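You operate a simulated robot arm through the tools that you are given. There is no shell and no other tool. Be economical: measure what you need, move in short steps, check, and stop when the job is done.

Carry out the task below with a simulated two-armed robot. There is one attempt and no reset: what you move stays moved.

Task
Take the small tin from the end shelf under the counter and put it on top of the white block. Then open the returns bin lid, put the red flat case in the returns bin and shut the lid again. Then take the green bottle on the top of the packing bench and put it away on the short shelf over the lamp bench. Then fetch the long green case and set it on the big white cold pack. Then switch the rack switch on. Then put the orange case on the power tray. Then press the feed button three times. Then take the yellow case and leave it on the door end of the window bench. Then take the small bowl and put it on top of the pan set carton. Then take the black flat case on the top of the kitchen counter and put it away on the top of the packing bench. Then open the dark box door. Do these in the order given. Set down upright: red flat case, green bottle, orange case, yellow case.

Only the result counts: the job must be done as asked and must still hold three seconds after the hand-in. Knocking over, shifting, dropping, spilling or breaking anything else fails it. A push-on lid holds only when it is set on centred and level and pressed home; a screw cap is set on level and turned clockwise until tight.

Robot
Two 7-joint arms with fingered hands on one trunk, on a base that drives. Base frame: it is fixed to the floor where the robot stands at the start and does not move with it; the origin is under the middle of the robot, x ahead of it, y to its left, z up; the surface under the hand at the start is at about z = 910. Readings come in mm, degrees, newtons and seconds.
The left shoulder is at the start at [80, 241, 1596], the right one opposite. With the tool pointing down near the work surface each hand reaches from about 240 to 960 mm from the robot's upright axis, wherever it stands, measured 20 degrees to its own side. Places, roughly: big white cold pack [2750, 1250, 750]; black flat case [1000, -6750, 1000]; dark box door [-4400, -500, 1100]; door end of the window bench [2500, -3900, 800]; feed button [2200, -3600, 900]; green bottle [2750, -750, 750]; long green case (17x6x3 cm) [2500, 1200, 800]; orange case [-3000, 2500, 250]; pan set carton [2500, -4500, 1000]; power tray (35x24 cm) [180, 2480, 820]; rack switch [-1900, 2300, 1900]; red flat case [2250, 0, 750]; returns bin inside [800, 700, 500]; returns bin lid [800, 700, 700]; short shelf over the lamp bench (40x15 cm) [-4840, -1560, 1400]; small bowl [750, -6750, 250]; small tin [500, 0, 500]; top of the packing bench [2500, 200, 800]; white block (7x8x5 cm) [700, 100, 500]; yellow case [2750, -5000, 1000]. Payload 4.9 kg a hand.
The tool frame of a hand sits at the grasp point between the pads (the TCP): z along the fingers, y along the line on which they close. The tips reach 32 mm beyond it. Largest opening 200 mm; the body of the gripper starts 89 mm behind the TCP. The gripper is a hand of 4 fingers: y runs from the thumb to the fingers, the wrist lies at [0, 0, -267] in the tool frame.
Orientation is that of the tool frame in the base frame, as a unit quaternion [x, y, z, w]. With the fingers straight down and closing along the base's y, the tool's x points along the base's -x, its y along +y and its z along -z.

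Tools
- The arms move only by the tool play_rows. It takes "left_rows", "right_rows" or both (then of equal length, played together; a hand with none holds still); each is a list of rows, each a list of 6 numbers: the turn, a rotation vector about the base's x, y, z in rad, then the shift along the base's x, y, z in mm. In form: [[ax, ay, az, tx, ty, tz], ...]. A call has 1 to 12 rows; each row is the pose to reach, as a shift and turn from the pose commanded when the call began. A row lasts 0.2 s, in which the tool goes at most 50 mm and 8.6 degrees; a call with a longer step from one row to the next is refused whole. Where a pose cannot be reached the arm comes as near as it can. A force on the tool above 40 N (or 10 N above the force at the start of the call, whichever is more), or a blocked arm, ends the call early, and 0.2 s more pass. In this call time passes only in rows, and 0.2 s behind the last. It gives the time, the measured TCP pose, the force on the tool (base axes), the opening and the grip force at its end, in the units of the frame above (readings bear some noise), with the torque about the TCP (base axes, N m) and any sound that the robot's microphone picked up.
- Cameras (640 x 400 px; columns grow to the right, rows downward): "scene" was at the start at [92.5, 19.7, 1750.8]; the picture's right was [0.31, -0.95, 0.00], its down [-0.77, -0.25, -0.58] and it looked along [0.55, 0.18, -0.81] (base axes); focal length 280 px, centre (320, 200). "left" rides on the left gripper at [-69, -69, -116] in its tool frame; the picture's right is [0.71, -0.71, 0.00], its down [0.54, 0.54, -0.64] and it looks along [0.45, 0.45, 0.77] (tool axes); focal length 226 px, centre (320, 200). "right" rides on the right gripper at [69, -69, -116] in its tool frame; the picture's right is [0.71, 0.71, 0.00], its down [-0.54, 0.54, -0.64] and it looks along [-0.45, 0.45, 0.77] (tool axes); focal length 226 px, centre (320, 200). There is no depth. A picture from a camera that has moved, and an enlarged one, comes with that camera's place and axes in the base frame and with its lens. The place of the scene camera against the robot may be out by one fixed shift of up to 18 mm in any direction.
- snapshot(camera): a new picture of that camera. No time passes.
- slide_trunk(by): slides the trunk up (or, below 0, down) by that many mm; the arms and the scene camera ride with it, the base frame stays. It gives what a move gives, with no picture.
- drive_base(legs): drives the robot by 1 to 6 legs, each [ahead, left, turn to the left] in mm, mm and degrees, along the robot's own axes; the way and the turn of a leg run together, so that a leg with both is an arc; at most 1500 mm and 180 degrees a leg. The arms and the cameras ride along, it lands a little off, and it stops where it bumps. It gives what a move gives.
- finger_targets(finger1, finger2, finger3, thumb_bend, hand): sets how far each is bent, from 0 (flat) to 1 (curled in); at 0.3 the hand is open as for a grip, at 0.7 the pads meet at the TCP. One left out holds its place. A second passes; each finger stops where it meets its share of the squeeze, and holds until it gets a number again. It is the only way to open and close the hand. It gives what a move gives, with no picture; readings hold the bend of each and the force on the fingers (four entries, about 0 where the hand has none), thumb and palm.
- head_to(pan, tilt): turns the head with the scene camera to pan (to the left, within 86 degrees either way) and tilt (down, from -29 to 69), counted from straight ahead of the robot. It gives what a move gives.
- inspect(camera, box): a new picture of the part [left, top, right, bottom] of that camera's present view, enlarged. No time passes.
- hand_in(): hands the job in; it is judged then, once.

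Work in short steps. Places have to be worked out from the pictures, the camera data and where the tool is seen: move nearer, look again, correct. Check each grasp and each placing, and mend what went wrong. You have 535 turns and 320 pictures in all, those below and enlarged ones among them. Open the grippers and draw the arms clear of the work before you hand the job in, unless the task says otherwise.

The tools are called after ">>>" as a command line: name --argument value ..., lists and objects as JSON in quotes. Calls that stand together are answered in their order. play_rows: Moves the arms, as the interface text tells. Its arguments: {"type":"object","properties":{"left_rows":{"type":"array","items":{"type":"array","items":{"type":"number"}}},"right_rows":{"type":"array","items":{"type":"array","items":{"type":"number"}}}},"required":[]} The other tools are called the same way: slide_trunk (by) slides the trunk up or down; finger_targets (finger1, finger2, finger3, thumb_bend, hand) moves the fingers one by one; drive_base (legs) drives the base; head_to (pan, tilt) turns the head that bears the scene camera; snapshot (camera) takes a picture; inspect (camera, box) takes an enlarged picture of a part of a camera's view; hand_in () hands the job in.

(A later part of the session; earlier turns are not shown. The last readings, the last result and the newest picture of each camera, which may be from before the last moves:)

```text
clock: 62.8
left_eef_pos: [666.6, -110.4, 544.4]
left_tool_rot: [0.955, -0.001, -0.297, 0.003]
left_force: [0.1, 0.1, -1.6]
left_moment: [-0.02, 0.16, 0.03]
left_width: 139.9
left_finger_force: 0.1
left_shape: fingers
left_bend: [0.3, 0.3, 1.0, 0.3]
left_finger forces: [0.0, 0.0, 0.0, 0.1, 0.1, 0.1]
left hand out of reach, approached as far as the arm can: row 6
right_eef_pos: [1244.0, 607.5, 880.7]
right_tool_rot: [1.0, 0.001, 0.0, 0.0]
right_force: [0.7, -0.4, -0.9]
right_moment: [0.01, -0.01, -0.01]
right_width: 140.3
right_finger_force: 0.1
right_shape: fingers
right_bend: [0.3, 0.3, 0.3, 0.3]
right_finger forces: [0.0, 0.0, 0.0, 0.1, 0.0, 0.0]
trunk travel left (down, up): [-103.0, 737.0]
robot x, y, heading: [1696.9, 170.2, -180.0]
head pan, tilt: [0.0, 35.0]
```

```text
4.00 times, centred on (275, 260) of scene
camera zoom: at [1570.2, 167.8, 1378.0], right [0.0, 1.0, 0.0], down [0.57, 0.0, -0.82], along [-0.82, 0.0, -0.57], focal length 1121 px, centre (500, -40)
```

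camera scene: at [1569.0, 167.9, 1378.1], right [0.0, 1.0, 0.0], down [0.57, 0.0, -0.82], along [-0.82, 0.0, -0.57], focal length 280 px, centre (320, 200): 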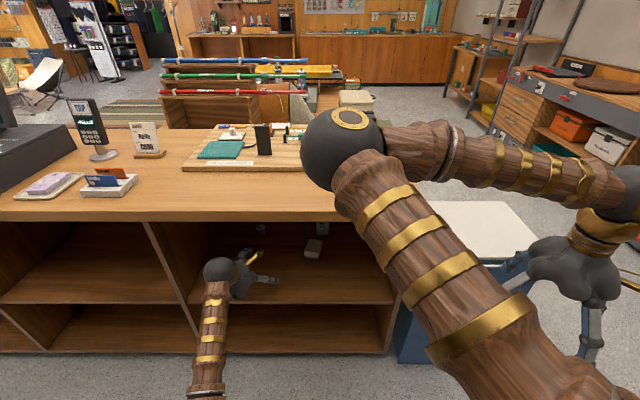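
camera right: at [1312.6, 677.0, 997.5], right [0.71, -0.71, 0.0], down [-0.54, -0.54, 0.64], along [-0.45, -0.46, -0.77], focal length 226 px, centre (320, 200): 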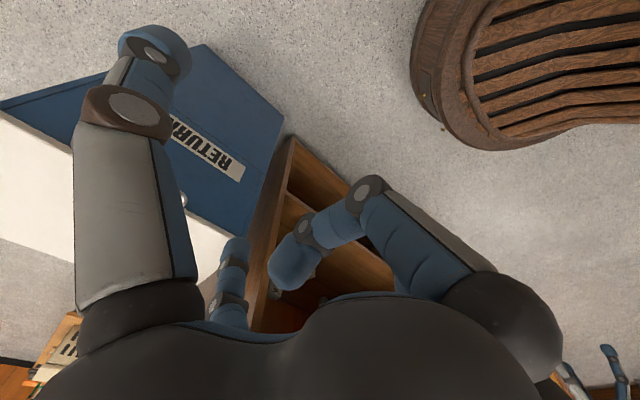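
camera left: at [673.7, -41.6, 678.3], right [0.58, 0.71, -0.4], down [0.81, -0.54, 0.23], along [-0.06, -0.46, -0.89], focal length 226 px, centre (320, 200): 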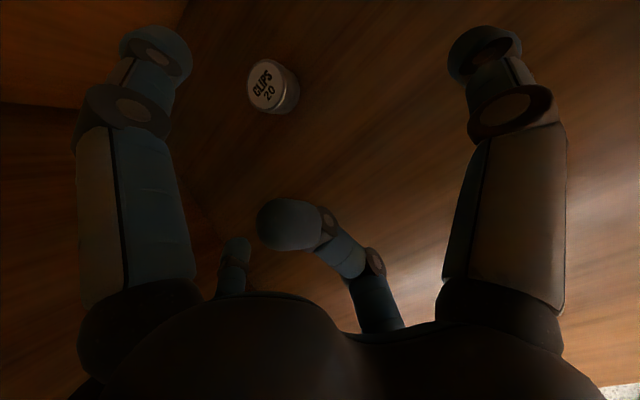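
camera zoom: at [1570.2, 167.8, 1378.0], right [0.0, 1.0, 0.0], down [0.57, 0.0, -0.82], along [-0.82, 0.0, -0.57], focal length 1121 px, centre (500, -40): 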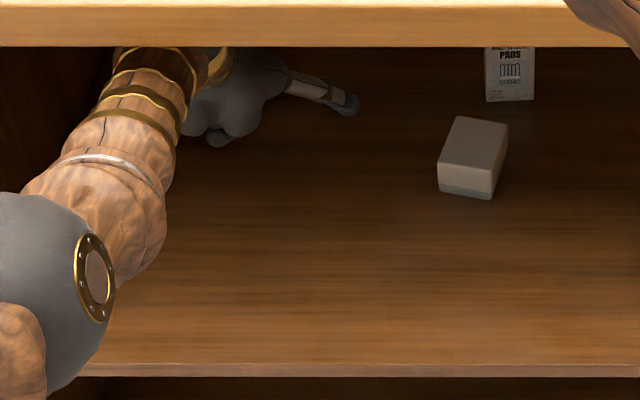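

The arm is at its reach; the left camera puts the tin at about (570, −103). I drive 80 mm ahead, which carries the open hand over the tin.

>>> drive_base --legs '[[80, 0, 0]]'

>>> snapshot --camera "left"

>>> snapshot --camera "scene"

```text
clock: 63.9
left_eef_pos: [583.0, -112.7, 545.4]
left_tool_rot: [0.955, 0.0, -0.297, 0.002]
left_force: [-0.1, 0.4, 0.1]
left_moment: [0.01, 0.05, 0.0]
left_width: 140.0
left_finger_force: 0.0
left_shape: fingers
left_bend: [0.3, 0.3, 1.0, 0.3]
left_finger forces: [0.0, 0.1, 0.0, 0.0, 0.0, 0.1]
right_eef_pos: [1162.4, 606.9, 880.3]
right_tool_rot: [1.0, 0.0, 0.001, 0.0]
right_force: [-0.2, 0.5, -0.7]
right_moment: [-0.01, -0.05, 0.03]
right_width: 140.0
right_finger_force: 0.1
right_shape: fingers
right_bend: [0.3, 0.3, 0.3, 0.3]
right_finger forces: [0.0, 0.0, 0.0, 0.1, 0.0, 0.1]
trunk travel left (down, up): [-103.0, 737.0]
robot x, y, heading: [1616.6, 170.6, -179.9]
head pan, tilt: [0.0, 35.0]
```

```text
290 pictures are left
camera left: at [592.8, -42.1, 679.2], right [0.58, 0.71, -0.4], down [0.81, -0.54, 0.23], along [-0.06, -0.46, -0.89], focal length 226 px, centre (320, 200)
```

left: 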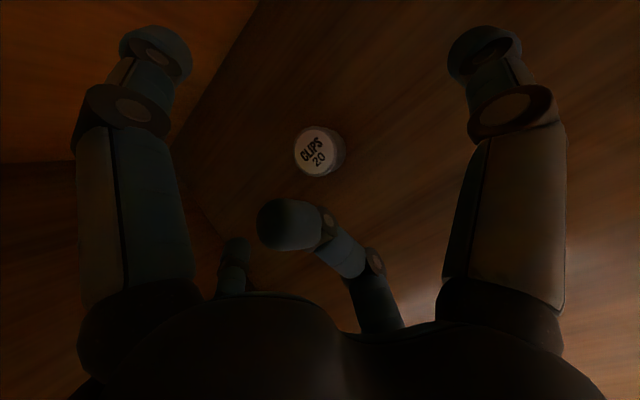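

```text
289 pictures are left
camera scene: at [1489.3, 167.6, 1378.1], right [0.0, 1.0, 0.0], down [0.57, 0.0, -0.82], along [-0.82, 0.0, -0.57], focal length 280 px, centre (320, 200)
```

scene: 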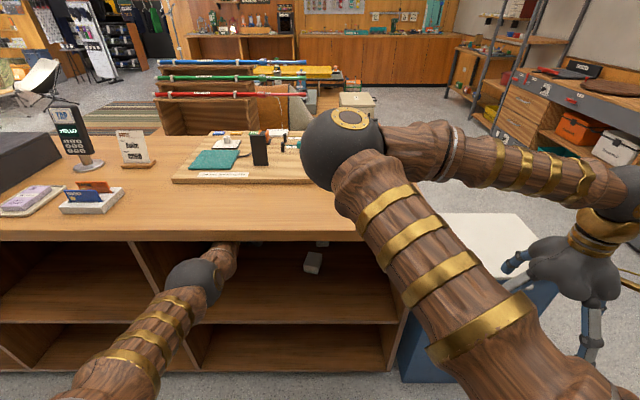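

Triangulating the two hand views puts the tin's top lower, z≈470, at about (540, −117), so the shelf is recessed and at z≈440. I drive 60 mm further ahead for reach and then lower the hand.

>>> drive_base --legs '[[60, 0, 0]]'

>>> play_rows --left_rows '[[0, 0, 0, 8, -3, -20], [0, 0, 0, 15, -5, -35]]'

>>> snapshot --camera "left"

```text
clock: 64.8
left_eef_pos: [559.9, -119.0, 518.7]
left_tool_rot: [0.96, 0.003, -0.282, 0.001]
left_force: [0.6, 0.1, 0.5]
left_moment: [-0.02, -0.02, 0.0]
left_width: 140.3
left_finger_force: 0.1
left_shape: fingers
left_bend: [0.3, 0.3, 1.0, 0.3]
left_finger forces: [0.0, 0.0, 0.1, 0.0, 0.0, 0.0]
right_eef_pos: [1113.7, 602.9, 887.6]
right_tool_rot: [1.0, 0.005, -0.006, -0.001]
right_force: [0.6, 1.0, -0.5]
right_moment: [0.0, 0.0, -0.01]
right_width: 139.7
right_finger_force: 0.1
right_shape: fingers
right_bend: [0.3, 0.3, 0.3, 0.3]
right_finger forces: [0.0, 0.1, 0.0, 0.1, 0.1, 0.0]
trunk travel left (down, up): [-103.0, 737.0]
robot x, y, heading: [1559.7, 173.5, -179.4]
head pan, tilt: [0.0, 35.0]
```

```text
clock: 65.3
left_eef_pos: [568.8, -115.7, 477.9]
left_tool_rot: [0.961, 0.004, -0.277, 0.0]
left_force: [0.6, 0.3, 1.2]
left_moment: [-0.09, -0.03, -0.02]
left_width: 140.5
left_finger_force: 1.0
left_shape: fingers
left_bend: [0.3, 0.29, 1.0, 0.3]
left_finger forces: [0.0, 0.8, 0.0, 0.0, 0.4, 0.0]
right_eef_pos: [1107.0, 605.3, 883.9]
right_tool_rot: [1.0, 0.004, -0.001, 0.0]
right_force: [-0.4, 0.3, -0.6]
right_moment: [0.04, -0.01, 0.02]
right_width: 140.3
right_finger_force: 0.0
right_shape: fingers
right_bend: [0.3, 0.3, 0.3, 0.3]
right_finger forces: [0.0, 0.0, 0.0, 0.0, 0.0, 0.0]
trunk travel left (down, up): [-103.0, 737.0]
robot x, y, heading: [1560.8, 169.3, -179.8]
head pan, tilt: [0.0, 35.0]
stopped in row 2 (left hand): the force on the tool passed its limit at 72 N (the readings are from after the stop); the commanded pose is now the measured one
```

```text
288 pictures are left
camera left: at [571.2, -46.2, 613.0], right [0.59, 0.71, -0.37], down [0.8, -0.54, 0.25], along [-0.02, -0.45, -0.89], focal length 226 px, centre (320, 200)
```

left: 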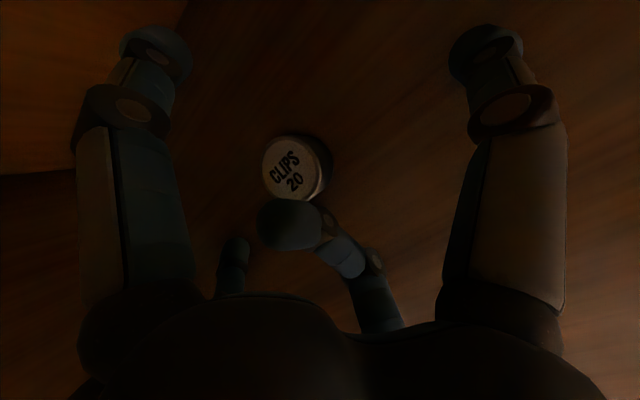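

The fingertips touched the shelf (so shelf ≈ z 447). The tin now reads at (535, −121). I check the scene for what the drive bumped against before moving on.

>>> snapshot --camera "scene"

>>> snapshot --camera "right"

```text
287 pictures are left
camera scene: at [1436.4, 167.5, 1380.0], right [-0.01, 1.0, 0.0], down [0.57, 0.01, -0.82], along [-0.82, -0.01, -0.57], focal length 280 px, centre (320, 200)
```

scene: 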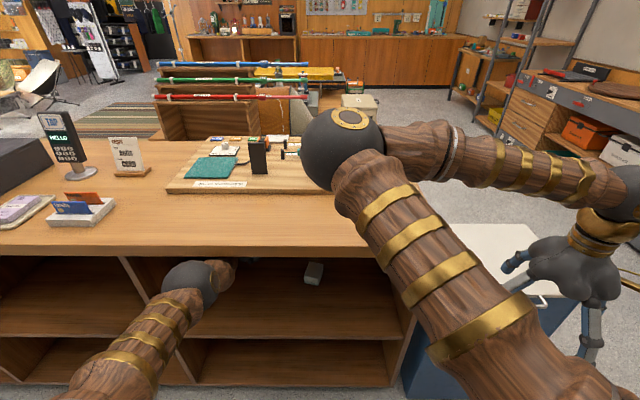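

```text
286 pictures are left
camera right: at [1175.6, 675.3, 999.8], right [0.71, -0.7, 0.0], down [-0.54, -0.55, 0.64], along [-0.45, -0.46, -0.76], focal length 226 px, centre (320, 200)
```

right: 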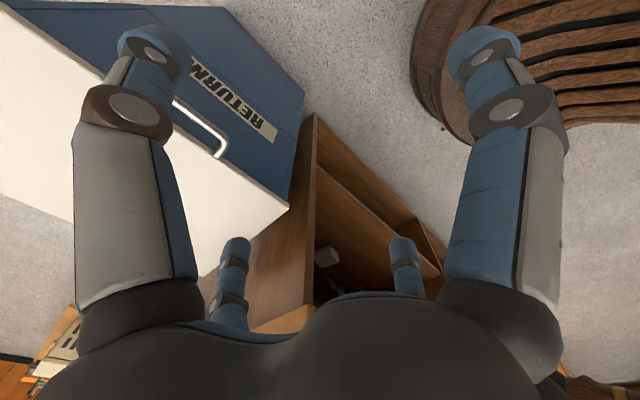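

Nothing displaced. I lift the tips off the shelf and slide forward 24 mm onto the tin.

>>> play_rows --left_rows '[[0, 0, 0, 0, -2, 7], [0, 0, 0, -12, -4, 7], [0, 0, 0, -24, -5, 6]]'

>>> inspect --camera "left" --box '[160, 60, 480, 260]'

```text
clock: 65.6
left_eef_pos: [568.5, -113.0, 476.0]
left_tool_rot: [0.959, 0.007, -0.282, -0.003]
left_force: [-1.4, -2.2, 13.8]
left_moment: [0.47, 0.12, -0.09]
left_width: 142.7
left_finger_force: 6.5
left_shape: fingers
left_bend: [0.3, 0.28, 1.0, 0.28]
left_finger forces: [0.0, 4.6, 0.0, 0.0, 9.0, 0.0]
right_eef_pos: [1106.9, 605.1, 882.2]
right_tool_rot: [1.0, 0.004, -0.001, 0.001]
right_force: [0.5, 0.5, -0.8]
right_moment: [-0.05, -0.01, 0.01]
right_width: 140.3
right_finger_force: 0.1
right_shape: fingers
right_bend: [0.3, 0.3, 0.3, 0.3]
right_finger forces: [0.0, 0.0, 0.0, 0.0, 0.0, 0.0]
trunk travel left (down, up): [-103.0, 737.0]
robot x, y, heading: [1563.0, 172.1, -179.4]
head pan, tilt: [0.0, 35.0]
stopped in row 1 (left hand): the force on the tool passed its limit at 76 N (the readings are from after the stop); the commanded pose is now the measured one
```

```text
2.00 times, centred on (320, 160) of left
camera zoom: at [572.6, -45.7, 610.9], right [0.59, 0.72, -0.38], down [0.81, -0.53, 0.24], along [-0.03, -0.45, -0.89], focal length 452 px, centre (320, 280)
```

zoom: 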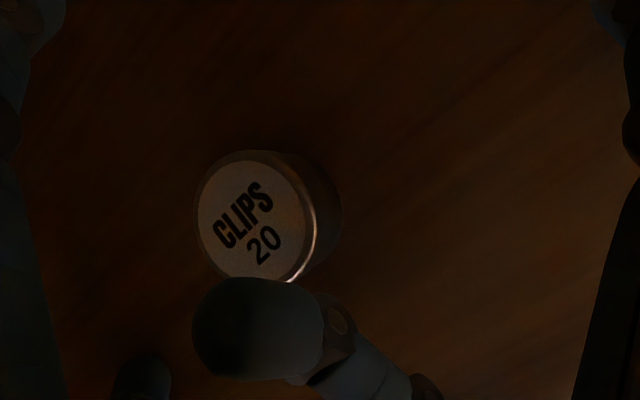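

Lifting pushes the elbow against the counter edge. I back out, drop the trunk 100 mm and come in with the tool nearer horizontal (45°) so the forearm stays lower and further out.

>>> drive_base --legs '[[-60, 0, 0]]'

>>> play_rows --left_rows '[[0, 0, 0, 30, 0, 20], [0, 0, 0, 75, 0, 40], [0, 0, 0, 120, 0, 60], [0, 0, 0, 165, 0, 60], [0, 0, 0, 210, 0, 60], [0, 0, 0, 255, 0, 60]]'

>>> drive_base --legs '[[-180, 0, 0]]'

>>> snapshot --camera "scene"

```text
clock: 66.6
left_eef_pos: [628.7, -113.2, 476.0]
left_tool_rot: [0.96, 0.006, -0.281, -0.003]
left_force: [-2.2, -0.3, 7.6]
left_moment: [0.17, 0.16, 0.11]
left_width: 142.6
left_finger_force: 4.3
left_shape: fingers
left_bend: [0.3, 0.28, 1.0, 0.29]
left_finger forces: [0.0, 3.1, 0.0, 0.0, 4.7, 0.0]
right_eef_pos: [1168.4, 605.8, 882.5]
right_tool_rot: [1.0, 0.004, -0.001, 0.0]
right_force: [0.5, -0.1, 0.2]
right_moment: [-0.01, 0.02, 0.03]
right_width: 140.3
right_finger_force: 0.0
right_shape: fingers
right_bend: [0.3, 0.3, 0.3, 0.3]
right_finger forces: [0.0, 0.0, 0.0, 0.1, 0.0, 0.0]
trunk travel left (down, up): [-103.0, 737.0]
robot x, y, heading: [1618.8, 172.9, -179.6]
head pan, tilt: [0.0, 35.0]
```

```text
clock: 67.8
left_eef_pos: [626.6, -125.3, 474.4]
left_tool_rot: [0.954, 0.012, -0.298, -0.002]
left_force: [6.3, 1.5, 24.2]
left_moment: [0.12, 0.3, 0.14]
left_width: 143.7
left_finger_force: 13.3
left_shape: fingers
left_bend: [0.3, 0.28, 1.0, 0.28]
left_finger forces: [0.0, 12.7, 0.0, 0.0, 13.5, 0.0]
left hand out of reach, approached as far as the arm can: row 1, 2, 3, 4, 5, 6
right_eef_pos: [1166.2, 607.0, 882.2]
right_tool_rot: [1.0, 0.005, 0.0, 0.0]
right_force: [-0.3, -0.1, 0.6]
right_moment: [-0.01, -0.08, 0.0]
right_width: 140.0
right_finger_force: 0.0
right_shape: fingers
right_bend: [0.3, 0.3, 0.3, 0.3]
right_finger forces: [0.0, 0.0, 0.1, 0.0, 0.0, 0.0]
trunk travel left (down, up): [-103.0, 737.0]
robot x, y, heading: [1621.5, 172.3, -179.5]
head pan, tilt: [0.0, 35.0]
stopped in row 6 (left hand): the force on the tool passed its limit at 61 N (the readings are from after the stop); the commanded pose is now the measured one
```

```text
clock: 69.3
left_eef_pos: [812.1, -123.3, 472.1]
left_tool_rot: [0.955, 0.011, -0.296, -0.002]
left_force: [5.5, -1.1, 31.6]
left_moment: [0.74, 0.28, -0.35]
left_width: 146.9
left_finger_force: 15.7
left_shape: fingers
left_bend: [0.3, 0.27, 1.0, 0.26]
left_finger forces: [0.0, 13.3, 0.1, 0.0, 18.8, 0.0]
right_eef_pos: [1349.0, 606.9, 883.4]
right_tool_rot: [1.0, 0.004, -0.001, 0.001]
right_force: [-0.9, -0.2, -0.3]
right_moment: [0.02, 0.01, 0.0]
right_width: 140.1
right_finger_force: 0.1
right_shape: fingers
right_bend: [0.3, 0.3, 0.3, 0.3]
right_finger forces: [0.0, 0.0, 0.0, 0.0, 0.1, 0.0]
trunk travel left (down, up): [-103.0, 737.0]
robot x, y, heading: [1801.2, 173.9, -179.3]
head pan, tilt: [0.0, 35.0]
```

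```text
284 pictures are left
camera scene: at [1680.5, 170.8, 1378.8], right [-0.01, 1.0, 0.0], down [0.57, 0.01, -0.82], along [-0.82, -0.01, -0.57], focal length 280 px, centre (320, 200)
```

scene: 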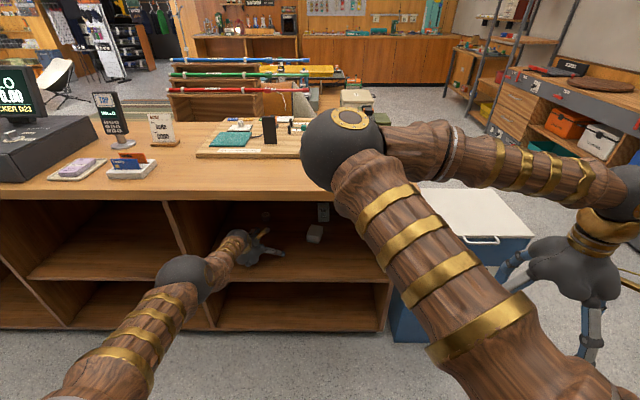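

The arm is at a joint limit with its tips pressing on the shelf. I lift it with the trunk by 50 mm, then try pulling the hand out.

>>> slide_trunk --by 50

>>> play_rows --left_rows '[[0, 0, 0, 40, 10, 0], [0, 0, 0, 80, 20, 0], [0, 0, 0, 120, 30, 0], [0, 0, 0, 160, 40, 0], [0, 0, 0, 200, 50, 0]]'

>>> snapshot --camera "scene"

```text
clock: 70.3
left_eef_pos: [810.1, -125.2, 518.1]
left_tool_rot: [0.956, 0.011, -0.293, -0.003]
left_force: [0.4, -0.2, 0.5]
left_moment: [-0.01, 0.03, -0.01]
left_width: 140.4
left_finger_force: 0.0
left_shape: fingers
left_bend: [0.3, 0.3, 1.0, 0.3]
left_finger forces: [0.1, 0.0, 0.0, 0.1, 0.0, 0.0]
right_eef_pos: [1346.3, 606.6, 930.1]
right_tool_rot: [1.0, 0.005, 0.0, 0.0]
right_force: [-0.9, -0.5, 0.2]
right_moment: [-0.02, -0.04, 0.0]
right_width: 139.9
right_finger_force: 0.0
right_shape: fingers
right_bend: [0.3, 0.3, 0.3, 0.3]
right_finger forces: [0.1, 0.1, 0.1, 0.0, 0.0, 0.0]
trunk travel left (down, up): [-153.0, 687.0]
robot x, y, heading: [1801.8, 170.8, -179.4]
head pan, tilt: [0.0, 35.0]
```

```text
clock: 71.2
left_eef_pos: [829.8, -101.4, 473.1]
left_tool_rot: [0.951, 0.016, -0.307, -0.002]
left_force: [5.8, 0.3, 20.6]
left_moment: [-0.13, 0.08, 0.06]
left_width: 142.3
left_finger_force: 10.3
left_shape: fingers
left_bend: [0.3, 0.27, 1.0, 0.29]
left_finger forces: [0.0, 10.7, 0.0, 0.0, 9.8, 0.0]
left hand out of reach, approached as far as the arm can: row 1, 2, 3, 4
right_eef_pos: [1344.2, 606.6, 931.6]
right_tool_rot: [1.0, 0.006, 0.0, 0.001]
right_force: [-0.2, -0.7, -1.0]
right_moment: [0.01, -0.09, -0.01]
right_width: 140.1
right_finger_force: 0.1
right_shape: fingers
right_bend: [0.3, 0.3, 0.3, 0.3]
right_finger forces: [0.1, 0.0, 0.0, 0.0, 0.1, 0.0]
trunk travel left (down, up): [-153.0, 687.0]
robot x, y, heading: [1801.4, 170.9, -179.3]
head pan, tilt: [0.0, 35.0]
stopped in row 4 (left hand): the force on the tool passed its limit at 54 N (the readings are from after the stop); the commanded pose is now the measured one
```

```text
283 pictures are left
camera scene: at [1676.3, 170.0, 1428.4], right [-0.01, 1.0, 0.0], down [0.57, 0.01, -0.82], along [-0.82, -0.01, -0.57], focal length 280 px, centre (320, 200)
```

scene: 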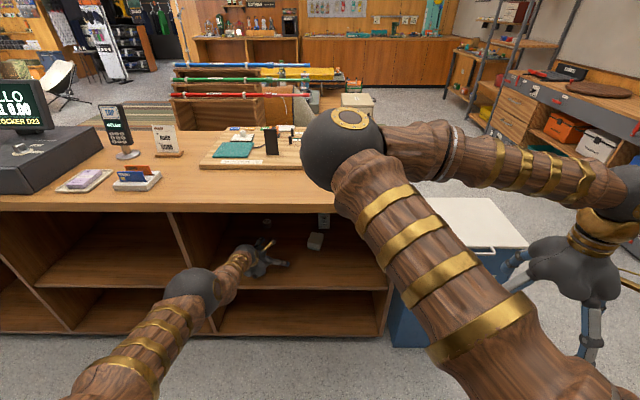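

I lift again with the trunk and back the base 130 mm so the hand leaves the shelf, then re-pose it in free air.

>>> slide_trunk --by 70

>>> drive_base --legs '[[-140, 0, 0]]'

>>> play_rows --left_rows '[[0, -0.1, 0, 20, 0, 20], [0, -0.2, 0, 40, 0, 40], [0, -0.3, 0, 60, 0, 60], [0, -0.4, 0, 80, 0, 80]]'

>>> snapshot --camera "scene"

```text
clock: 72.3
left_eef_pos: [834.2, -101.4, 539.6]
left_tool_rot: [0.953, 0.016, -0.304, -0.003]
left_force: [-0.3, 0.5, 0.6]
left_moment: [0.02, -0.01, 0.02]
left_width: 140.3
left_finger_force: 0.0
left_shape: fingers
left_bend: [0.3, 0.3, 1.0, 0.3]
left_finger forces: [0.1, 0.0, 0.0, 0.0, 0.1, 0.1]
right_eef_pos: [1344.8, 606.7, 1000.7]
right_tool_rot: [1.0, 0.006, 0.0, 0.001]
right_force: [-0.5, -1.2, 0.1]
right_moment: [-0.03, 0.01, 0.04]
right_width: 140.1
right_finger_force: 0.0
right_shape: fingers
right_bend: [0.3, 0.3, 0.3, 0.3]
right_finger forces: [0.0, 0.0, 0.0, 0.1, 0.0, 0.0]
trunk travel left (down, up): [-223.0, 617.0]
robot x, y, heading: [1799.5, 172.3, -179.6]
head pan, tilt: [0.0, 35.0]
```

```text
clock: 73.6
left_eef_pos: [940.6, -101.5, 542.6]
left_tool_rot: [0.952, 0.017, -0.305, -0.002]
left_force: [1.1, -0.3, -0.3]
left_moment: [-0.03, -0.01, 0.01]
left_width: 140.3
left_finger_force: 0.2
left_shape: fingers
left_bend: [0.3, 0.3, 1.0, 0.3]
left_finger forces: [0.0, 0.0, 0.1, 0.0, 0.0, 0.1]
right_eef_pos: [1453.6, 607.3, 1003.2]
right_tool_rot: [1.0, 0.005, -0.002, 0.001]
right_force: [0.2, -0.5, 0.5]
right_moment: [0.01, 0.03, 0.02]
right_width: 140.0
right_finger_force: 0.0
right_shape: fingers
right_bend: [0.3, 0.3, 0.3, 0.3]
right_finger forces: [0.1, 0.0, 0.0, 0.1, 0.0, 0.1]
trunk travel left (down, up): [-223.0, 617.0]
robot x, y, heading: [1907.2, 176.4, -179.3]
head pan, tilt: [0.0, 35.0]
stopped in leg 1: the robot was blocked; the commanded pose is now the measured one
```

```text
clock: 74.6
left_eef_pos: [984.3, -102.4, 603.7]
left_tool_rot: [0.994, 0.016, -0.106, 0.001]
left_force: [0.0, -0.8, 0.7]
left_moment: [-0.03, 0.03, -0.01]
left_width: 140.3
left_finger_force: 0.0
left_shape: fingers
left_bend: [0.3, 0.3, 1.0, 0.3]
left_finger forces: [0.1, 0.1, 0.1, 0.0, 0.0, 0.0]
left hand out of reach, approached as far as the arm can: row 1, 2, 3, 4
right_eef_pos: [1451.4, 607.4, 1002.3]
right_tool_rot: [1.0, 0.005, -0.001, 0.0]
right_force: [0.0, 0.4, -0.1]
right_moment: [0.03, 0.01, -0.01]
right_width: 140.1
right_finger_force: 0.1
right_shape: fingers
right_bend: [0.3, 0.3, 0.3, 0.3]
right_finger forces: [0.0, 0.0, 0.0, 0.0, 0.0, 0.0]
trunk travel left (down, up): [-223.0, 617.0]
robot x, y, heading: [1910.9, 174.8, -179.3]
head pan, tilt: [0.0, 35.0]
```

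```text
282 pictures are left
camera scene: at [1782.7, 171.1, 1498.3], right [-0.01, 1.0, 0.0], down [0.57, 0.01, -0.82], along [-0.82, -0.01, -0.57], focal length 280 px, centre (320, 200)
```

scene: 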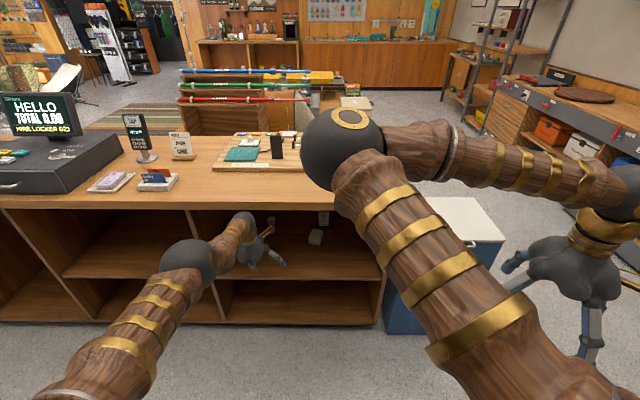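

The arm is nearly straight here, a singular pose the solver struggles with. I pull the hand back toward the robot, sideways too, to bend the elbow again.

>>> play_rows --left_rows '[[0, 0, 0, 40, -20, 20], [0, 0, 0, 80, -40, 40], [0, 0, 0, 120, -60, 60], [0, 0, 0, 160, -80, 80], [0, 0, 0, 200, -100, 100], [0, 0, 0, 240, -120, 120]]'

>>> snapshot --camera "scene"

```text
clock: 76.0
left_eef_pos: [991.3, -250.4, 633.6]
left_tool_rot: [0.994, 0.017, -0.107, 0.0]
left_force: [0.1, -0.5, 0.9]
left_moment: [0.02, 0.0, 0.01]
left_width: 140.1
left_finger_force: 0.0
left_shape: fingers
left_bend: [0.3, 0.3, 1.0, 0.3]
left_finger forces: [0.1, 0.0, 0.1, 0.1, 0.1, 0.1]
left hand out of reach, approached as far as the arm can: row 1, 2, 3, 4, 5, 6
right_eef_pos: [1450.9, 606.3, 1002.2]
right_tool_rot: [1.0, 0.006, -0.001, 0.0]
right_force: [0.0, 0.0, -0.3]
right_moment: [0.01, 0.04, 0.0]
right_width: 139.9
right_finger_force: 0.0
right_shape: fingers
right_bend: [0.3, 0.3, 0.3, 0.3]
right_finger forces: [0.1, 0.0, 0.0, 0.0, 0.1, 0.0]
trunk travel left (down, up): [-223.0, 617.0]
robot x, y, heading: [1906.4, 174.4, -179.5]
head pan, tilt: [0.0, 35.0]
```

```text
281 pictures are left
camera scene: at [1782.3, 169.3, 1498.3], right [-0.01, 1.0, 0.0], down [0.57, 0.01, -0.82], along [-0.82, -0.01, -0.57], focal length 280 px, centre (320, 200)
```

scene: 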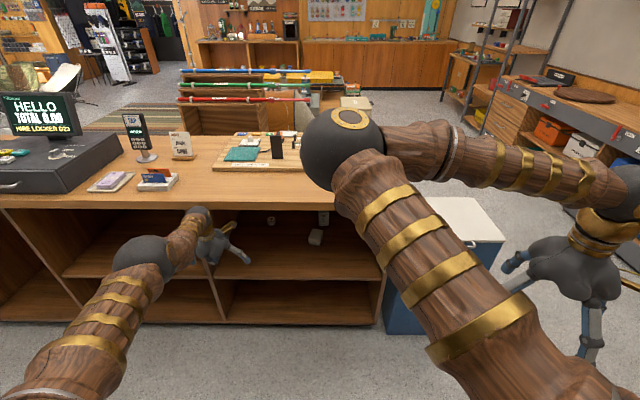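

I try a sustained inward pull in small steps with a simultaneous tilt, to let the solver bend the elbow.

>>> play_rows --left_rows '[[0, 0.1, 0, 20, -20, 30], [0, 0.2, 0, 40, -40, 60], [0, 0.3, 0, 60, -60, 90], [0, 0.3, 0, 80, -60, 130], [0, 0.3, 0, 100, -60, 170], [0, 0.3, 0, 100, -60, 210], [0, 0.3, 0, 100, -60, 250], [0, 0.3, 0, 100, -60, 290], [0, 0.3, 0, 100, -60, 330], [0, 0.3, 0, 100, -60, 330]]'

>>> snapshot --camera "scene"

```text
clock: 76.8
left_eef_pos: [946.7, -322.9, 667.9]
left_tool_rot: [0.973, 0.008, -0.23, -0.008]
left_force: [6.0, 6.8, 0.7]
left_moment: [-0.75, 0.65, 0.01]
left_width: 139.2
left_finger_force: 4.5
left_shape: fingers
left_bend: [0.3, 0.3, 1.0, 0.3]
left_finger forces: [4.8, 0.1, 0.0, 0.0, 0.0, 4.8]
left hand out of reach, approached as far as the arm can: row 1, 2, 3
right_eef_pos: [1453.0, 610.9, 1000.8]
right_tool_rot: [1.0, 0.003, -0.001, 0.001]
right_force: [-0.5, 1.1, -0.8]
right_moment: [-0.03, -0.03, -0.01]
right_width: 140.3
right_finger_force: 0.0
right_shape: fingers
right_bend: [0.3, 0.3, 0.3, 0.3]
right_finger forces: [0.1, 0.1, 0.0, 0.0, 0.0, 0.0]
trunk travel left (down, up): [-223.0, 617.0]
robot x, y, heading: [1908.5, 175.4, -179.6]
head pan, tilt: [0.0, 35.0]
stopped in row 3 (left hand): the force on the tool passed its limit at 64 N (the readings are from after the stop); the commanded pose is now the measured one
```

```text
280 pictures are left
camera scene: at [1782.3, 173.1, 1498.2], right [-0.01, 1.0, 0.0], down [0.57, 0.0, -0.82], along [-0.82, -0.01, -0.57], focal length 280 px, centre (320, 200)
```

scene: 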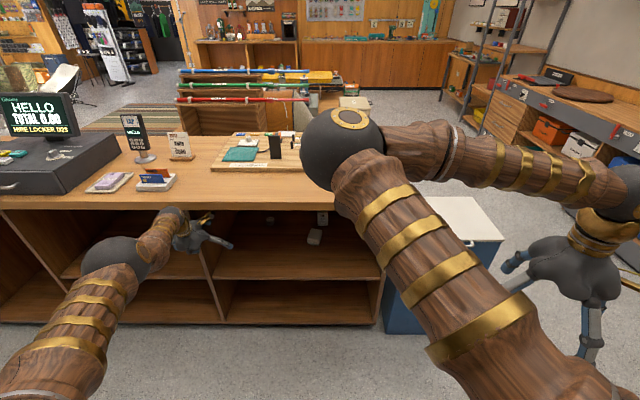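

The arm has gone straight and the finger touched the bay divider. I swing the hand off the divider, then turn the robot left so the stretched arm comes out into the free aisle.

>>> play_rows --left_rows '[[0, 0, 0, 0, 40, 0], [0, 0, 0, 0, 80, 0]]'

>>> drive_base --legs '[[0, 0, 60]]'

>>> snapshot --camera "scene"

```text
clock: 77.2
left_eef_pos: [945.6, -306.4, 664.6]
left_tool_rot: [0.974, 0.018, -0.227, -0.005]
left_force: [30.2, 2.1, 8.5]
left_moment: [-0.42, 3.53, 0.85]
left_width: 140.4
left_finger_force: 15.1
left_shape: fingers
left_bend: [0.3, 0.3, 1.0, 0.3]
left_finger forces: [0.0, 0.1, 0.0, 0.0, 0.0, 29.8]
left hand out of reach, approached as far as the arm can: row 1, 2
right_eef_pos: [1451.1, 605.9, 1002.0]
right_tool_rot: [1.0, 0.008, -0.001, 0.001]
right_force: [-0.9, 0.3, -0.8]
right_moment: [-0.02, -0.03, 0.04]
right_width: 140.1
right_finger_force: 0.0
right_shape: fingers
right_bend: [0.3, 0.3, 0.3, 0.3]
right_finger forces: [0.0, 0.1, 0.0, 0.0, 0.0, 0.1]
trunk travel left (down, up): [-223.0, 617.0]
robot x, y, heading: [1905.0, 172.2, -179.3]
head pan, tilt: [0.0, 35.0]
stopped in row 2 (left hand): the force on the tool passed its limit at 49 N (the readings are from after the stop); the commanded pose is now the measured one
```

```text
clock: 78.1
left_eef_pos: [951.2, -322.0, 664.7]
left_tool_rot: [0.973, 0.023, -0.23, -0.005]
left_force: [0.3, 3.4, 0.5]
left_moment: [-0.23, -0.02, -0.24]
left_width: 139.4
left_finger_force: 1.8
left_shape: fingers
left_bend: [0.3, 0.3, 1.0, 0.3]
left_finger forces: [3.2, 0.0, 0.0, 0.0, 0.0, 0.0]
right_eef_pos: [1439.0, 592.1, 1002.1]
right_tool_rot: [1.0, 0.022, -0.001, 0.001]
right_force: [-0.1, 0.5, -0.1]
right_moment: [-0.03, -0.03, -0.02]
right_width: 140.1
right_finger_force: 0.0
right_shape: fingers
right_bend: [0.3, 0.3, 0.3, 0.3]
right_finger forces: [0.1, 0.0, 0.0, 0.1, 0.0, 0.0]
trunk travel left (down, up): [-223.0, 617.0]
robot x, y, heading: [1904.6, 176.6, -177.1]
head pan, tilt: [0.0, 35.0]
stopped in leg 1: the force on the tool passed its limit at 46 N (the readings are from after the stop); the commanded pose is now the measured one
```

```text
279 pictures are left
camera scene: at [1782.4, 167.2, 1498.3], right [-0.04, 1.0, 0.0], down [0.57, 0.02, -0.82], along [-0.82, -0.03, -0.57], focal length 280 px, centre (320, 200)
```

scene: 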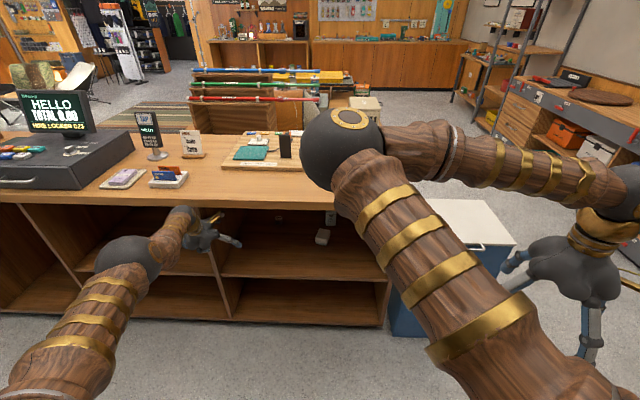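

Finger1 is caught on the divider; I strafe the robot toward +y with a slight advance to free it, then curl finger1.

>>> drive_base --legs '[[15, -110, 0]]'

>>> finger_targets --hand "left" --finger1 1.0

>>> play_rows --left_rows '[[0, 0, 0, 25, 0, 0], [0, 0, 0, 50, 0, 0], [0, 0, 0, 75, 0, 0], [0, 0, 0, 100, 0, 0]]'

>>> snapshot --camera "scene"

```text
clock: 79.3
left_eef_pos: [934.7, -212.1, 665.5]
left_tool_rot: [0.972, 0.023, -0.232, -0.004]
left_force: [17.4, -9.6, 2.9]
left_moment: [-0.58, -0.25, 2.2]
left_width: 140.3
left_finger_force: 8.1
left_shape: fingers
left_bend: [0.3, 0.18, 1.0, 0.3]
left_finger forces: [0.1, 16.9, 0.0, 0.0, 0.0, 0.0]
right_eef_pos: [1421.0, 703.4, 1002.4]
right_tool_rot: [1.0, 0.021, -0.002, 0.001]
right_force: [-0.4, 0.4, 0.1]
right_moment: [0.04, -0.01, 0.02]
right_width: 140.0
right_finger_force: 0.2
right_shape: fingers
right_bend: [0.3, 0.3, 0.3, 0.3]
right_finger forces: [0.1, 0.0, 0.0, 0.0, 0.0, 0.1]
trunk travel left (down, up): [-223.0, 617.0]
robot x, y, heading: [1889.1, 288.5, -177.6]
head pan, tilt: [0.0, 35.0]
```

```text
clock: 80.3
left_eef_pos: [934.8, -212.1, 664.6]
left_tool_rot: [0.973, 0.024, -0.23, -0.005]
left_force: [17.8, -7.6, 5.0]
left_moment: [-0.93, -0.34, 2.21]
left_width: 102.7
left_finger_force: 9.0
left_shape: fingers
left_bend: [0.93, 0.18, 1.0, 0.3]
left_finger forces: [0.0, 17.9, 0.0, 0.0, 0.0, 0.0]
right_eef_pos: [1420.4, 703.5, 1003.6]
right_tool_rot: [1.0, 0.022, -0.001, 0.001]
right_force: [-0.3, -0.3, 0.5]
right_moment: [-0.02, 0.01, -0.01]
right_width: 140.1
right_finger_force: 0.0
right_shape: fingers
right_bend: [0.3, 0.3, 0.3, 0.3]
right_finger forces: [0.0, 0.0, 0.1, 0.0, 0.0, 0.0]
trunk travel left (down, up): [-223.0, 617.0]
robot x, y, heading: [1890.2, 286.1, -177.6]
head pan, tilt: [0.0, 35.0]
```

```text
clock: 81.3
left_eef_pos: [956.3, -239.9, 628.3]
left_tool_rot: [0.973, 0.023, -0.23, -0.006]
left_force: [-0.8, 0.3, 0.5]
left_moment: [-0.01, -0.02, 0.02]
left_width: 103.0
left_finger_force: 0.1
left_shape: fingers
left_bend: [0.93, 0.3, 1.0, 0.3]
left_finger forces: [0.0, 0.0, 0.0, 0.1, 0.0, 0.1]
left hand out of reach, approached as far as the arm can: row 1, 2, 3, 4
right_eef_pos: [1420.0, 703.5, 1001.9]
right_tool_rot: [1.0, 0.021, 0.0, -0.001]
right_force: [-0.6, 0.5, 0.5]
right_moment: [0.02, -0.03, 0.0]
right_width: 140.0
right_finger_force: 0.0
right_shape: fingers
right_bend: [0.3, 0.3, 0.3, 0.3]
right_finger forces: [0.0, 0.0, 0.1, 0.0, 0.0, 0.0]
trunk travel left (down, up): [-223.0, 617.0]
robot x, y, heading: [1888.7, 286.1, -177.7]
head pan, tilt: [0.0, 35.0]
```

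```text
278 pictures are left
camera scene: at [1761.7, 276.8, 1498.0], right [-0.04, 1.0, 0.0], down [0.57, 0.02, -0.82], along [-0.82, -0.03, -0.57], focal length 280 px, centre (320, 200)
```

scene: 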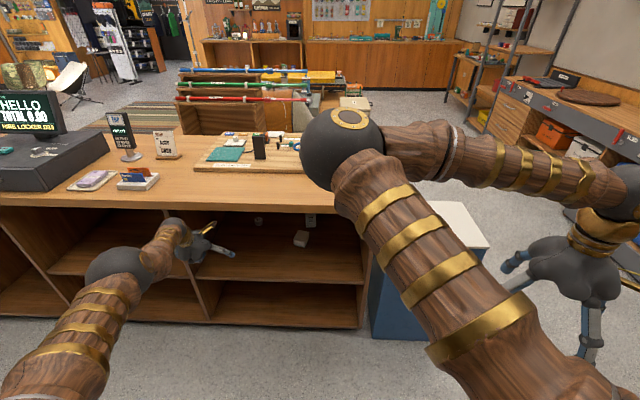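

Commanding it downward and inward together follows the elbow's bending direction; I try that.

>>> play_rows --left_rows '[[0, 0, 0, 25, 10, -20], [0, 0, 0, 55, 20, -40], [0, 0, 0, 90, 30, -60], [0, 0, 0, 130, 40, -80], [0, 0, 0, 170, 50, -100], [0, 0, 0, 210, 60, -100], [0, 0, 0, 250, 70, -100], [0, 0, 0, 290, 70, -100]]'

>>> snapshot --camera "scene"

```text
clock: 83.1
left_eef_pos: [1100.1, -242.2, 416.1]
left_tool_rot: [0.973, 0.023, -0.23, -0.006]
left_force: [-0.8, 0.0, -0.3]
left_moment: [-0.02, 0.01, 0.0]
left_width: 102.8
left_finger_force: 0.0
left_shape: fingers
left_bend: [0.93, 0.3, 1.0, 0.3]
left_finger forces: [0.0, 0.0, 0.0, 0.1, 0.1, 0.0]
left hand out of reach, approached as far as the arm can: row 1, 2, 3, 4, 5, 6, 7, 8
right_eef_pos: [1418.6, 702.2, 1003.3]
right_tool_rot: [1.0, 0.021, 0.0, 0.0]
right_force: [-0.4, -0.3, 0.0]
right_moment: [0.03, 0.02, 0.03]
right_width: 140.1
right_finger_force: 0.1
right_shape: fingers
right_bend: [0.3, 0.3, 0.3, 0.3]
right_finger forces: [0.0, 0.0, 0.0, 0.0, 0.0, 0.1]
trunk travel left (down, up): [-223.0, 617.0]
robot x, y, heading: [1890.1, 285.8, -177.5]
head pan, tilt: [0.0, 35.0]
```

```text
277 pictures are left
camera scene: at [1763.4, 276.7, 1498.3], right [-0.04, 1.0, 0.0], down [0.57, 0.02, -0.82], along [-0.82, -0.03, -0.57], focal length 280 px, centre (320, 200)
```

scene: 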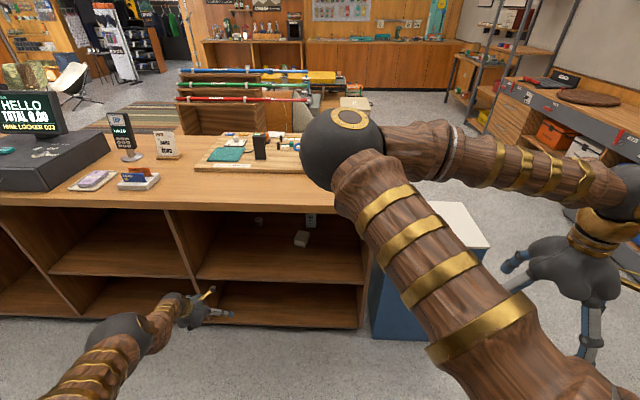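

The hand is now out in the aisle. I turn 45° left so the stretched arm points along the aisle, and raise the trunk 300 mm for room.

>>> drive_base --legs '[[0, 0, 45]]'

>>> slide_trunk --by 300

>>> play_rows --left_rows '[[0, 0, 0, 0, -20, 45], [0, 0, 0, 0, -30, 90], [0, 0, 0, 0, -40, 135], [0, 0, 0, 0, -50, 180], [0, 0, 0, 0, -60, 225], [0, 0, 0, 0, -70, 270], [0, 0, 0, 0, -50, 315], [0, 0, 0, 0, -30, 350], [0, 0, 0, 0, 10, 350], [0, 0, 0, 0, 50, 350]]'

>>> snapshot --camera "scene"

```text
clock: 85.6
left_eef_pos: [1701.9, -646.6, 417.1]
left_tool_rot: [0.89, 0.394, -0.214, 0.082]
left_force: [0.0, 0.6, 0.0]
left_moment: [0.02, -0.01, 0.01]
left_width: 102.7
left_finger_force: 0.1
left_shape: fingers
left_bend: [0.93, 0.3, 1.0, 0.3]
left_finger forces: [0.0, 0.0, 0.0, 0.1, 0.0, 0.1]
right_eef_pos: [1261.7, 251.0, 1001.8]
right_tool_rot: [0.916, 0.401, -0.001, 0.001]
right_force: [-0.3, -0.4, 0.7]
right_moment: [0.03, -0.02, 0.02]
right_width: 140.1
right_finger_force: 0.2
right_shape: fingers
right_bend: [0.3, 0.3, 0.3, 0.3]
right_finger forces: [0.1, 0.0, 0.1, 0.1, 0.0, 0.0]
trunk travel left (down, up): [-223.0, 617.0]
robot x, y, heading: [1891.1, 286.5, -132.7]
head pan, tilt: [0.0, 35.0]
```

```text
clock: 88.6
left_eef_pos: [1702.8, -644.5, 717.2]
left_tool_rot: [0.89, 0.394, -0.215, 0.083]
left_force: [0.8, 0.4, 0.1]
left_moment: [-0.02, 0.0, 0.0]
left_width: 103.0
left_finger_force: 0.2
left_shape: fingers
left_bend: [0.93, 0.3, 1.0, 0.3]
left_finger forces: [0.0, 0.1, 0.1, 0.0, 0.0, 0.1]
right_eef_pos: [1261.6, 250.1, 1303.9]
right_tool_rot: [0.916, 0.401, 0.0, 0.002]
right_force: [-0.3, 0.9, 0.1]
right_moment: [-0.02, -0.01, 0.01]
right_width: 140.3
right_finger_force: 0.1
right_shape: fingers
right_bend: [0.3, 0.3, 0.3, 0.3]
right_finger forces: [0.0, 0.1, 0.0, 0.0, 0.0, 0.0]
trunk travel left (down, up): [-523.0, 317.0]
robot x, y, heading: [1888.9, 287.3, -132.6]
head pan, tilt: [0.0, 35.0]
```

```text
clock: 90.8
left_eef_pos: [1626.1, -786.1, 1006.7]
left_tool_rot: [0.891, 0.394, -0.212, 0.081]
left_force: [1.1, -0.6, 0.6]
left_moment: [0.04, 0.07, -0.01]
left_width: 102.6
left_finger_force: 0.1
left_shape: fingers
left_bend: [0.93, 0.3, 1.0, 0.3]
left_finger forces: [0.1, 0.0, 0.1, 0.0, 0.1, 0.0]
left hand out of reach, approached as far as the arm can: row 1, 2, 3, 4, 5, 6, 7, 8, 9, 10
right_eef_pos: [1259.3, 249.2, 1301.2]
right_tool_rot: [0.915, 0.402, 0.0, 0.001]
right_force: [0.1, -0.3, -0.5]
right_moment: [0.01, 0.0, 0.0]
right_width: 140.3
right_finger_force: 0.0
right_shape: fingers
right_bend: [0.3, 0.3, 0.3, 0.3]
right_finger forces: [0.0, 0.0, 0.0, 0.1, 0.0, 0.0]
trunk travel left (down, up): [-523.0, 317.0]
robot x, y, heading: [1889.9, 286.1, -132.5]
head pan, tilt: [0.0, 35.0]
```

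```text
276 pictures are left
camera scene: at [1799.5, 195.5, 1798.2], right [-0.74, 0.68, 0.0], down [0.39, 0.42, -0.82], along [-0.55, -0.6, -0.57], focal length 280 px, centre (320, 200)
```

scene: 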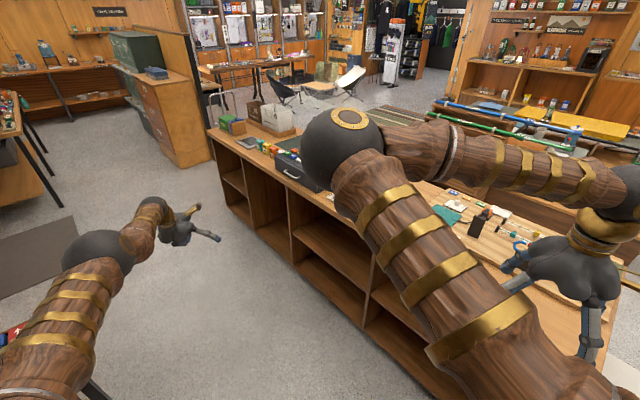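

I try the remaining tangential direction: swinging the hand to the robot's right (−x,+y), which bends an elbow that points left.

>>> play_rows --left_rows '[[0, 0, 0, -28, 28, 0], [0, 0, 0, -56, 56, 0], [0, 0, 0, -80, 90, 0], [0, 0, 0, -100, 125, 0], [0, 0, 0, -120, 160, 0], [0, 0, 0, -140, 200, 0], [0, 0, 0, -150, 240, 0], [0, 0, 0, -160, 280, 0]]'

>>> snapshot --camera "scene"

```text
clock: 92.6
left_eef_pos: [1375.0, -611.1, 964.6]
left_tool_rot: [0.89, 0.394, -0.213, 0.084]
left_force: [0.3, -0.9, 0.2]
left_moment: [0.05, 0.04, -0.06]
left_width: 103.3
left_finger_force: 0.0
left_shape: fingers
left_bend: [0.93, 0.3, 1.0, 0.3]
left_finger forces: [0.0, 0.1, 0.0, 0.0, 0.0, 0.0]
left hand out of reach, approached as far as the arm can: row 1, 2, 3, 4, 5, 6, 7, 8
right_eef_pos: [1259.5, 249.6, 1301.8]
right_tool_rot: [0.916, 0.402, 0.0, 0.002]
right_force: [0.6, 0.0, -0.4]
right_moment: [-0.02, -0.02, 0.05]
right_width: 140.2
right_finger_force: 0.0
right_shape: fingers
right_bend: [0.3, 0.3, 0.3, 0.3]
right_finger forces: [0.0, 0.0, 0.1, 0.0, 0.0, 0.1]
trunk travel left (down, up): [-523.0, 317.0]
robot x, y, heading: [1891.8, 285.0, -132.6]
head pan, tilt: [0.0, 35.0]
```

```text
275 pictures are left
camera scene: at [1799.6, 196.8, 1798.2], right [-0.74, 0.68, 0.0], down [0.39, 0.42, -0.82], along [-0.55, -0.6, -0.57], focal length 280 px, centre (320, 200)
```

scene: 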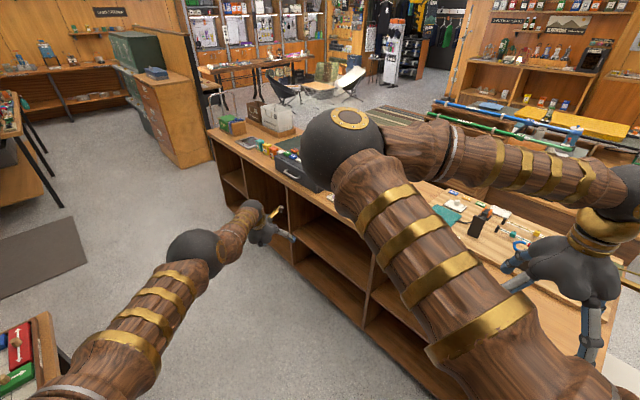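

Still straight. I try left-and-up from here.

>>> play_rows --left_rows '[[0, 0, 0, 28, -20, 25], [0, 0, 0, 56, -40, 50], [0, 0, 0, 84, -56, 75], [0, 0, 0, 112, -70, 100], [0, 0, 0, 140, -80, 125], [0, 0, 0, 170, -85, 150], [0, 0, 0, 200, -85, 175], [0, 0, 0, 230, -85, 200], [0, 0, 0, 260, -80, 225], [0, 0, 0, 290, -70, 250], [0, 0, 0, 320, -60, 275], [0, 0, 0, 350, -40, 300]]'

>>> play_rows --left_rows '[[0, 0, 0, 0, 20, 40], [0, 0, 0, 0, 40, 80], [0, 0, 0, 0, 60, 120], [0, 0, 0, 0, 90, 150], [0, 0, 0, 0, 120, 190], [0, 0, 0, 0, 160, 220], [0, 0, 0, 0, 200, 240]]'

>>> snapshot --camera "scene"

```text
clock: 95.2
left_eef_pos: [1644.3, -833.0, 1244.3]
left_tool_rot: [0.891, 0.392, -0.214, 0.081]
left_force: [1.0, -1.3, 0.0]
left_moment: [0.0, 0.06, -0.02]
left_width: 103.0
left_finger_force: 0.0
left_shape: fingers
left_bend: [0.93, 0.3, 1.0, 0.3]
left_finger forces: [0.0, 0.0, 0.0, 0.0, 0.0, 0.0]
left hand out of reach, approached as far as the arm can: row 1, 2, 3, 4, 5, 6, 7, 8, 9, 10, 11, 12
right_eef_pos: [1262.7, 251.8, 1301.5]
right_tool_rot: [0.916, 0.401, -0.001, 0.002]
right_force: [0.2, 0.5, -0.7]
right_moment: [0.0, 0.0, -0.01]
right_width: 140.1
right_finger_force: 0.1
right_shape: fingers
right_bend: [0.3, 0.3, 0.3, 0.3]
right_finger forces: [0.0, 0.0, 0.1, 0.0, 0.0, 0.0]
trunk travel left (down, up): [-523.0, 317.0]
robot x, y, heading: [1889.1, 286.1, -132.7]
head pan, tilt: [0.0, 35.0]
```

```text
clock: 96.8
left_eef_pos: [1583.6, -764.4, 1521.1]
left_tool_rot: [0.892, 0.392, -0.211, 0.079]
left_force: [-1.1, 0.7, -1.2]
left_moment: [-0.02, -0.01, -0.03]
left_width: 102.9
left_finger_force: 0.1
left_shape: fingers
left_bend: [0.93, 0.3, 1.0, 0.3]
left_finger forces: [0.0, 0.1, 0.1, 0.0, 0.0, 0.1]
left hand out of reach, approached as far as the arm can: row 1, 2, 3, 4, 5, 6, 7
right_eef_pos: [1259.5, 252.0, 1301.1]
right_tool_rot: [0.916, 0.401, 0.0, 0.001]
right_force: [-0.3, 0.4, -1.2]
right_moment: [-0.04, 0.0, 0.02]
right_width: 140.2
right_finger_force: 0.1
right_shape: fingers
right_bend: [0.3, 0.3, 0.3, 0.3]
right_finger forces: [0.1, 0.0, 0.0, 0.0, 0.1, 0.1]
trunk travel left (down, up): [-523.0, 317.0]
robot x, y, heading: [1887.6, 284.4, -132.7]
head pan, tilt: [0.0, 35.0]
```

```text
274 pictures are left
camera scene: at [1799.8, 199.0, 1798.3], right [-0.73, 0.68, 0.0], down [0.39, 0.42, -0.82], along [-0.56, -0.6, -0.57], focal length 280 px, centre (320, 200)
```

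scene: 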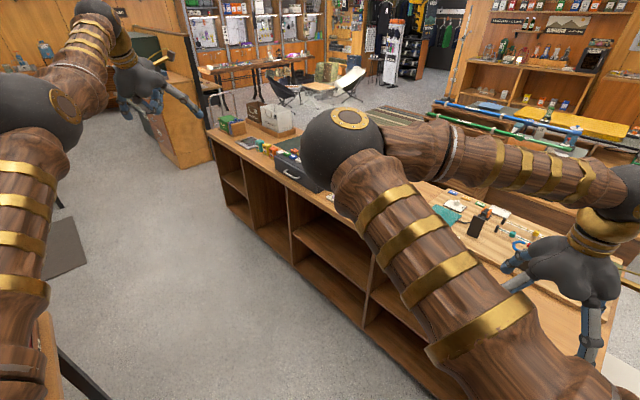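

Now the arm is bent (shoulder–wrist 830). I pull it inward toward a compact pose.

>>> play_rows --left_rows '[[0, 0, 0, 25, 30, 0], [0, 0, 0, 50, 60, 0], [0, 0, 0, 75, 90, 0], [0, 0, 0, 100, 120, 0], [0, 0, 0, 125, 150, -10], [0, 0, 0, 150, 180, -30], [0, 0, 0, 175, 210, -50], [0, 0, 0, 200, 240, -70], [0, 0, 0, 220, 270, -100], [0, 0, 0, 240, 290, -135]]'

>>> snapshot --camera "scene"

```text
clock: 99.0
left_eef_pos: [1723.8, -816.8, 1520.8]
left_tool_rot: [0.892, 0.393, -0.209, 0.076]
left_force: [0.4, -0.4, -0.3]
left_moment: [0.05, 0.05, 0.0]
left_width: 103.1
left_finger_force: 0.1
left_shape: fingers
left_bend: [0.93, 0.3, 1.0, 0.3]
left_finger forces: [0.1, 0.0, 0.1, 0.0, 0.1, 0.0]
left hand out of reach, approached as far as the arm can: row 1, 2, 3, 4, 5, 6, 7, 8, 9, 10
right_eef_pos: [1263.4, 248.3, 1303.5]
right_tool_rot: [0.916, 0.401, 0.0, 0.0]
right_force: [-0.1, -0.6, 0.3]
right_moment: [0.07, 0.02, -0.02]
right_width: 140.0
right_finger_force: 0.0
right_shape: fingers
right_bend: [0.3, 0.3, 0.3, 0.3]
right_finger forces: [0.1, 0.0, 0.0, 0.0, 0.0, 0.1]
trunk travel left (down, up): [-523.0, 317.0]
robot x, y, heading: [1886.6, 287.2, -132.7]
head pan, tilt: [0.0, 35.0]
```

```text
273 pictures are left
camera scene: at [1803.5, 192.6, 1798.4], right [-0.73, 0.68, 0.0], down [0.39, 0.42, -0.82], along [-0.56, -0.6, -0.57], focal length 280 px, centre (320, 200)
```

scene: 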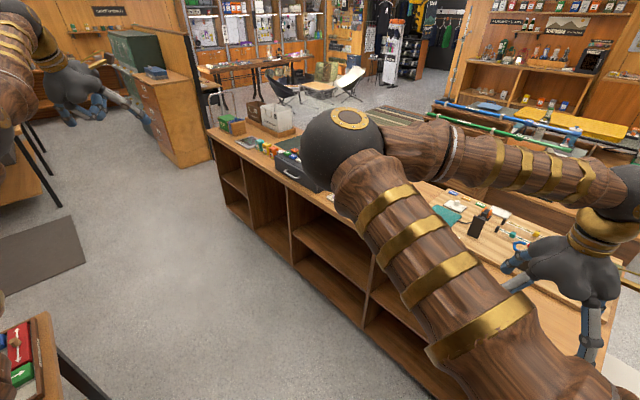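

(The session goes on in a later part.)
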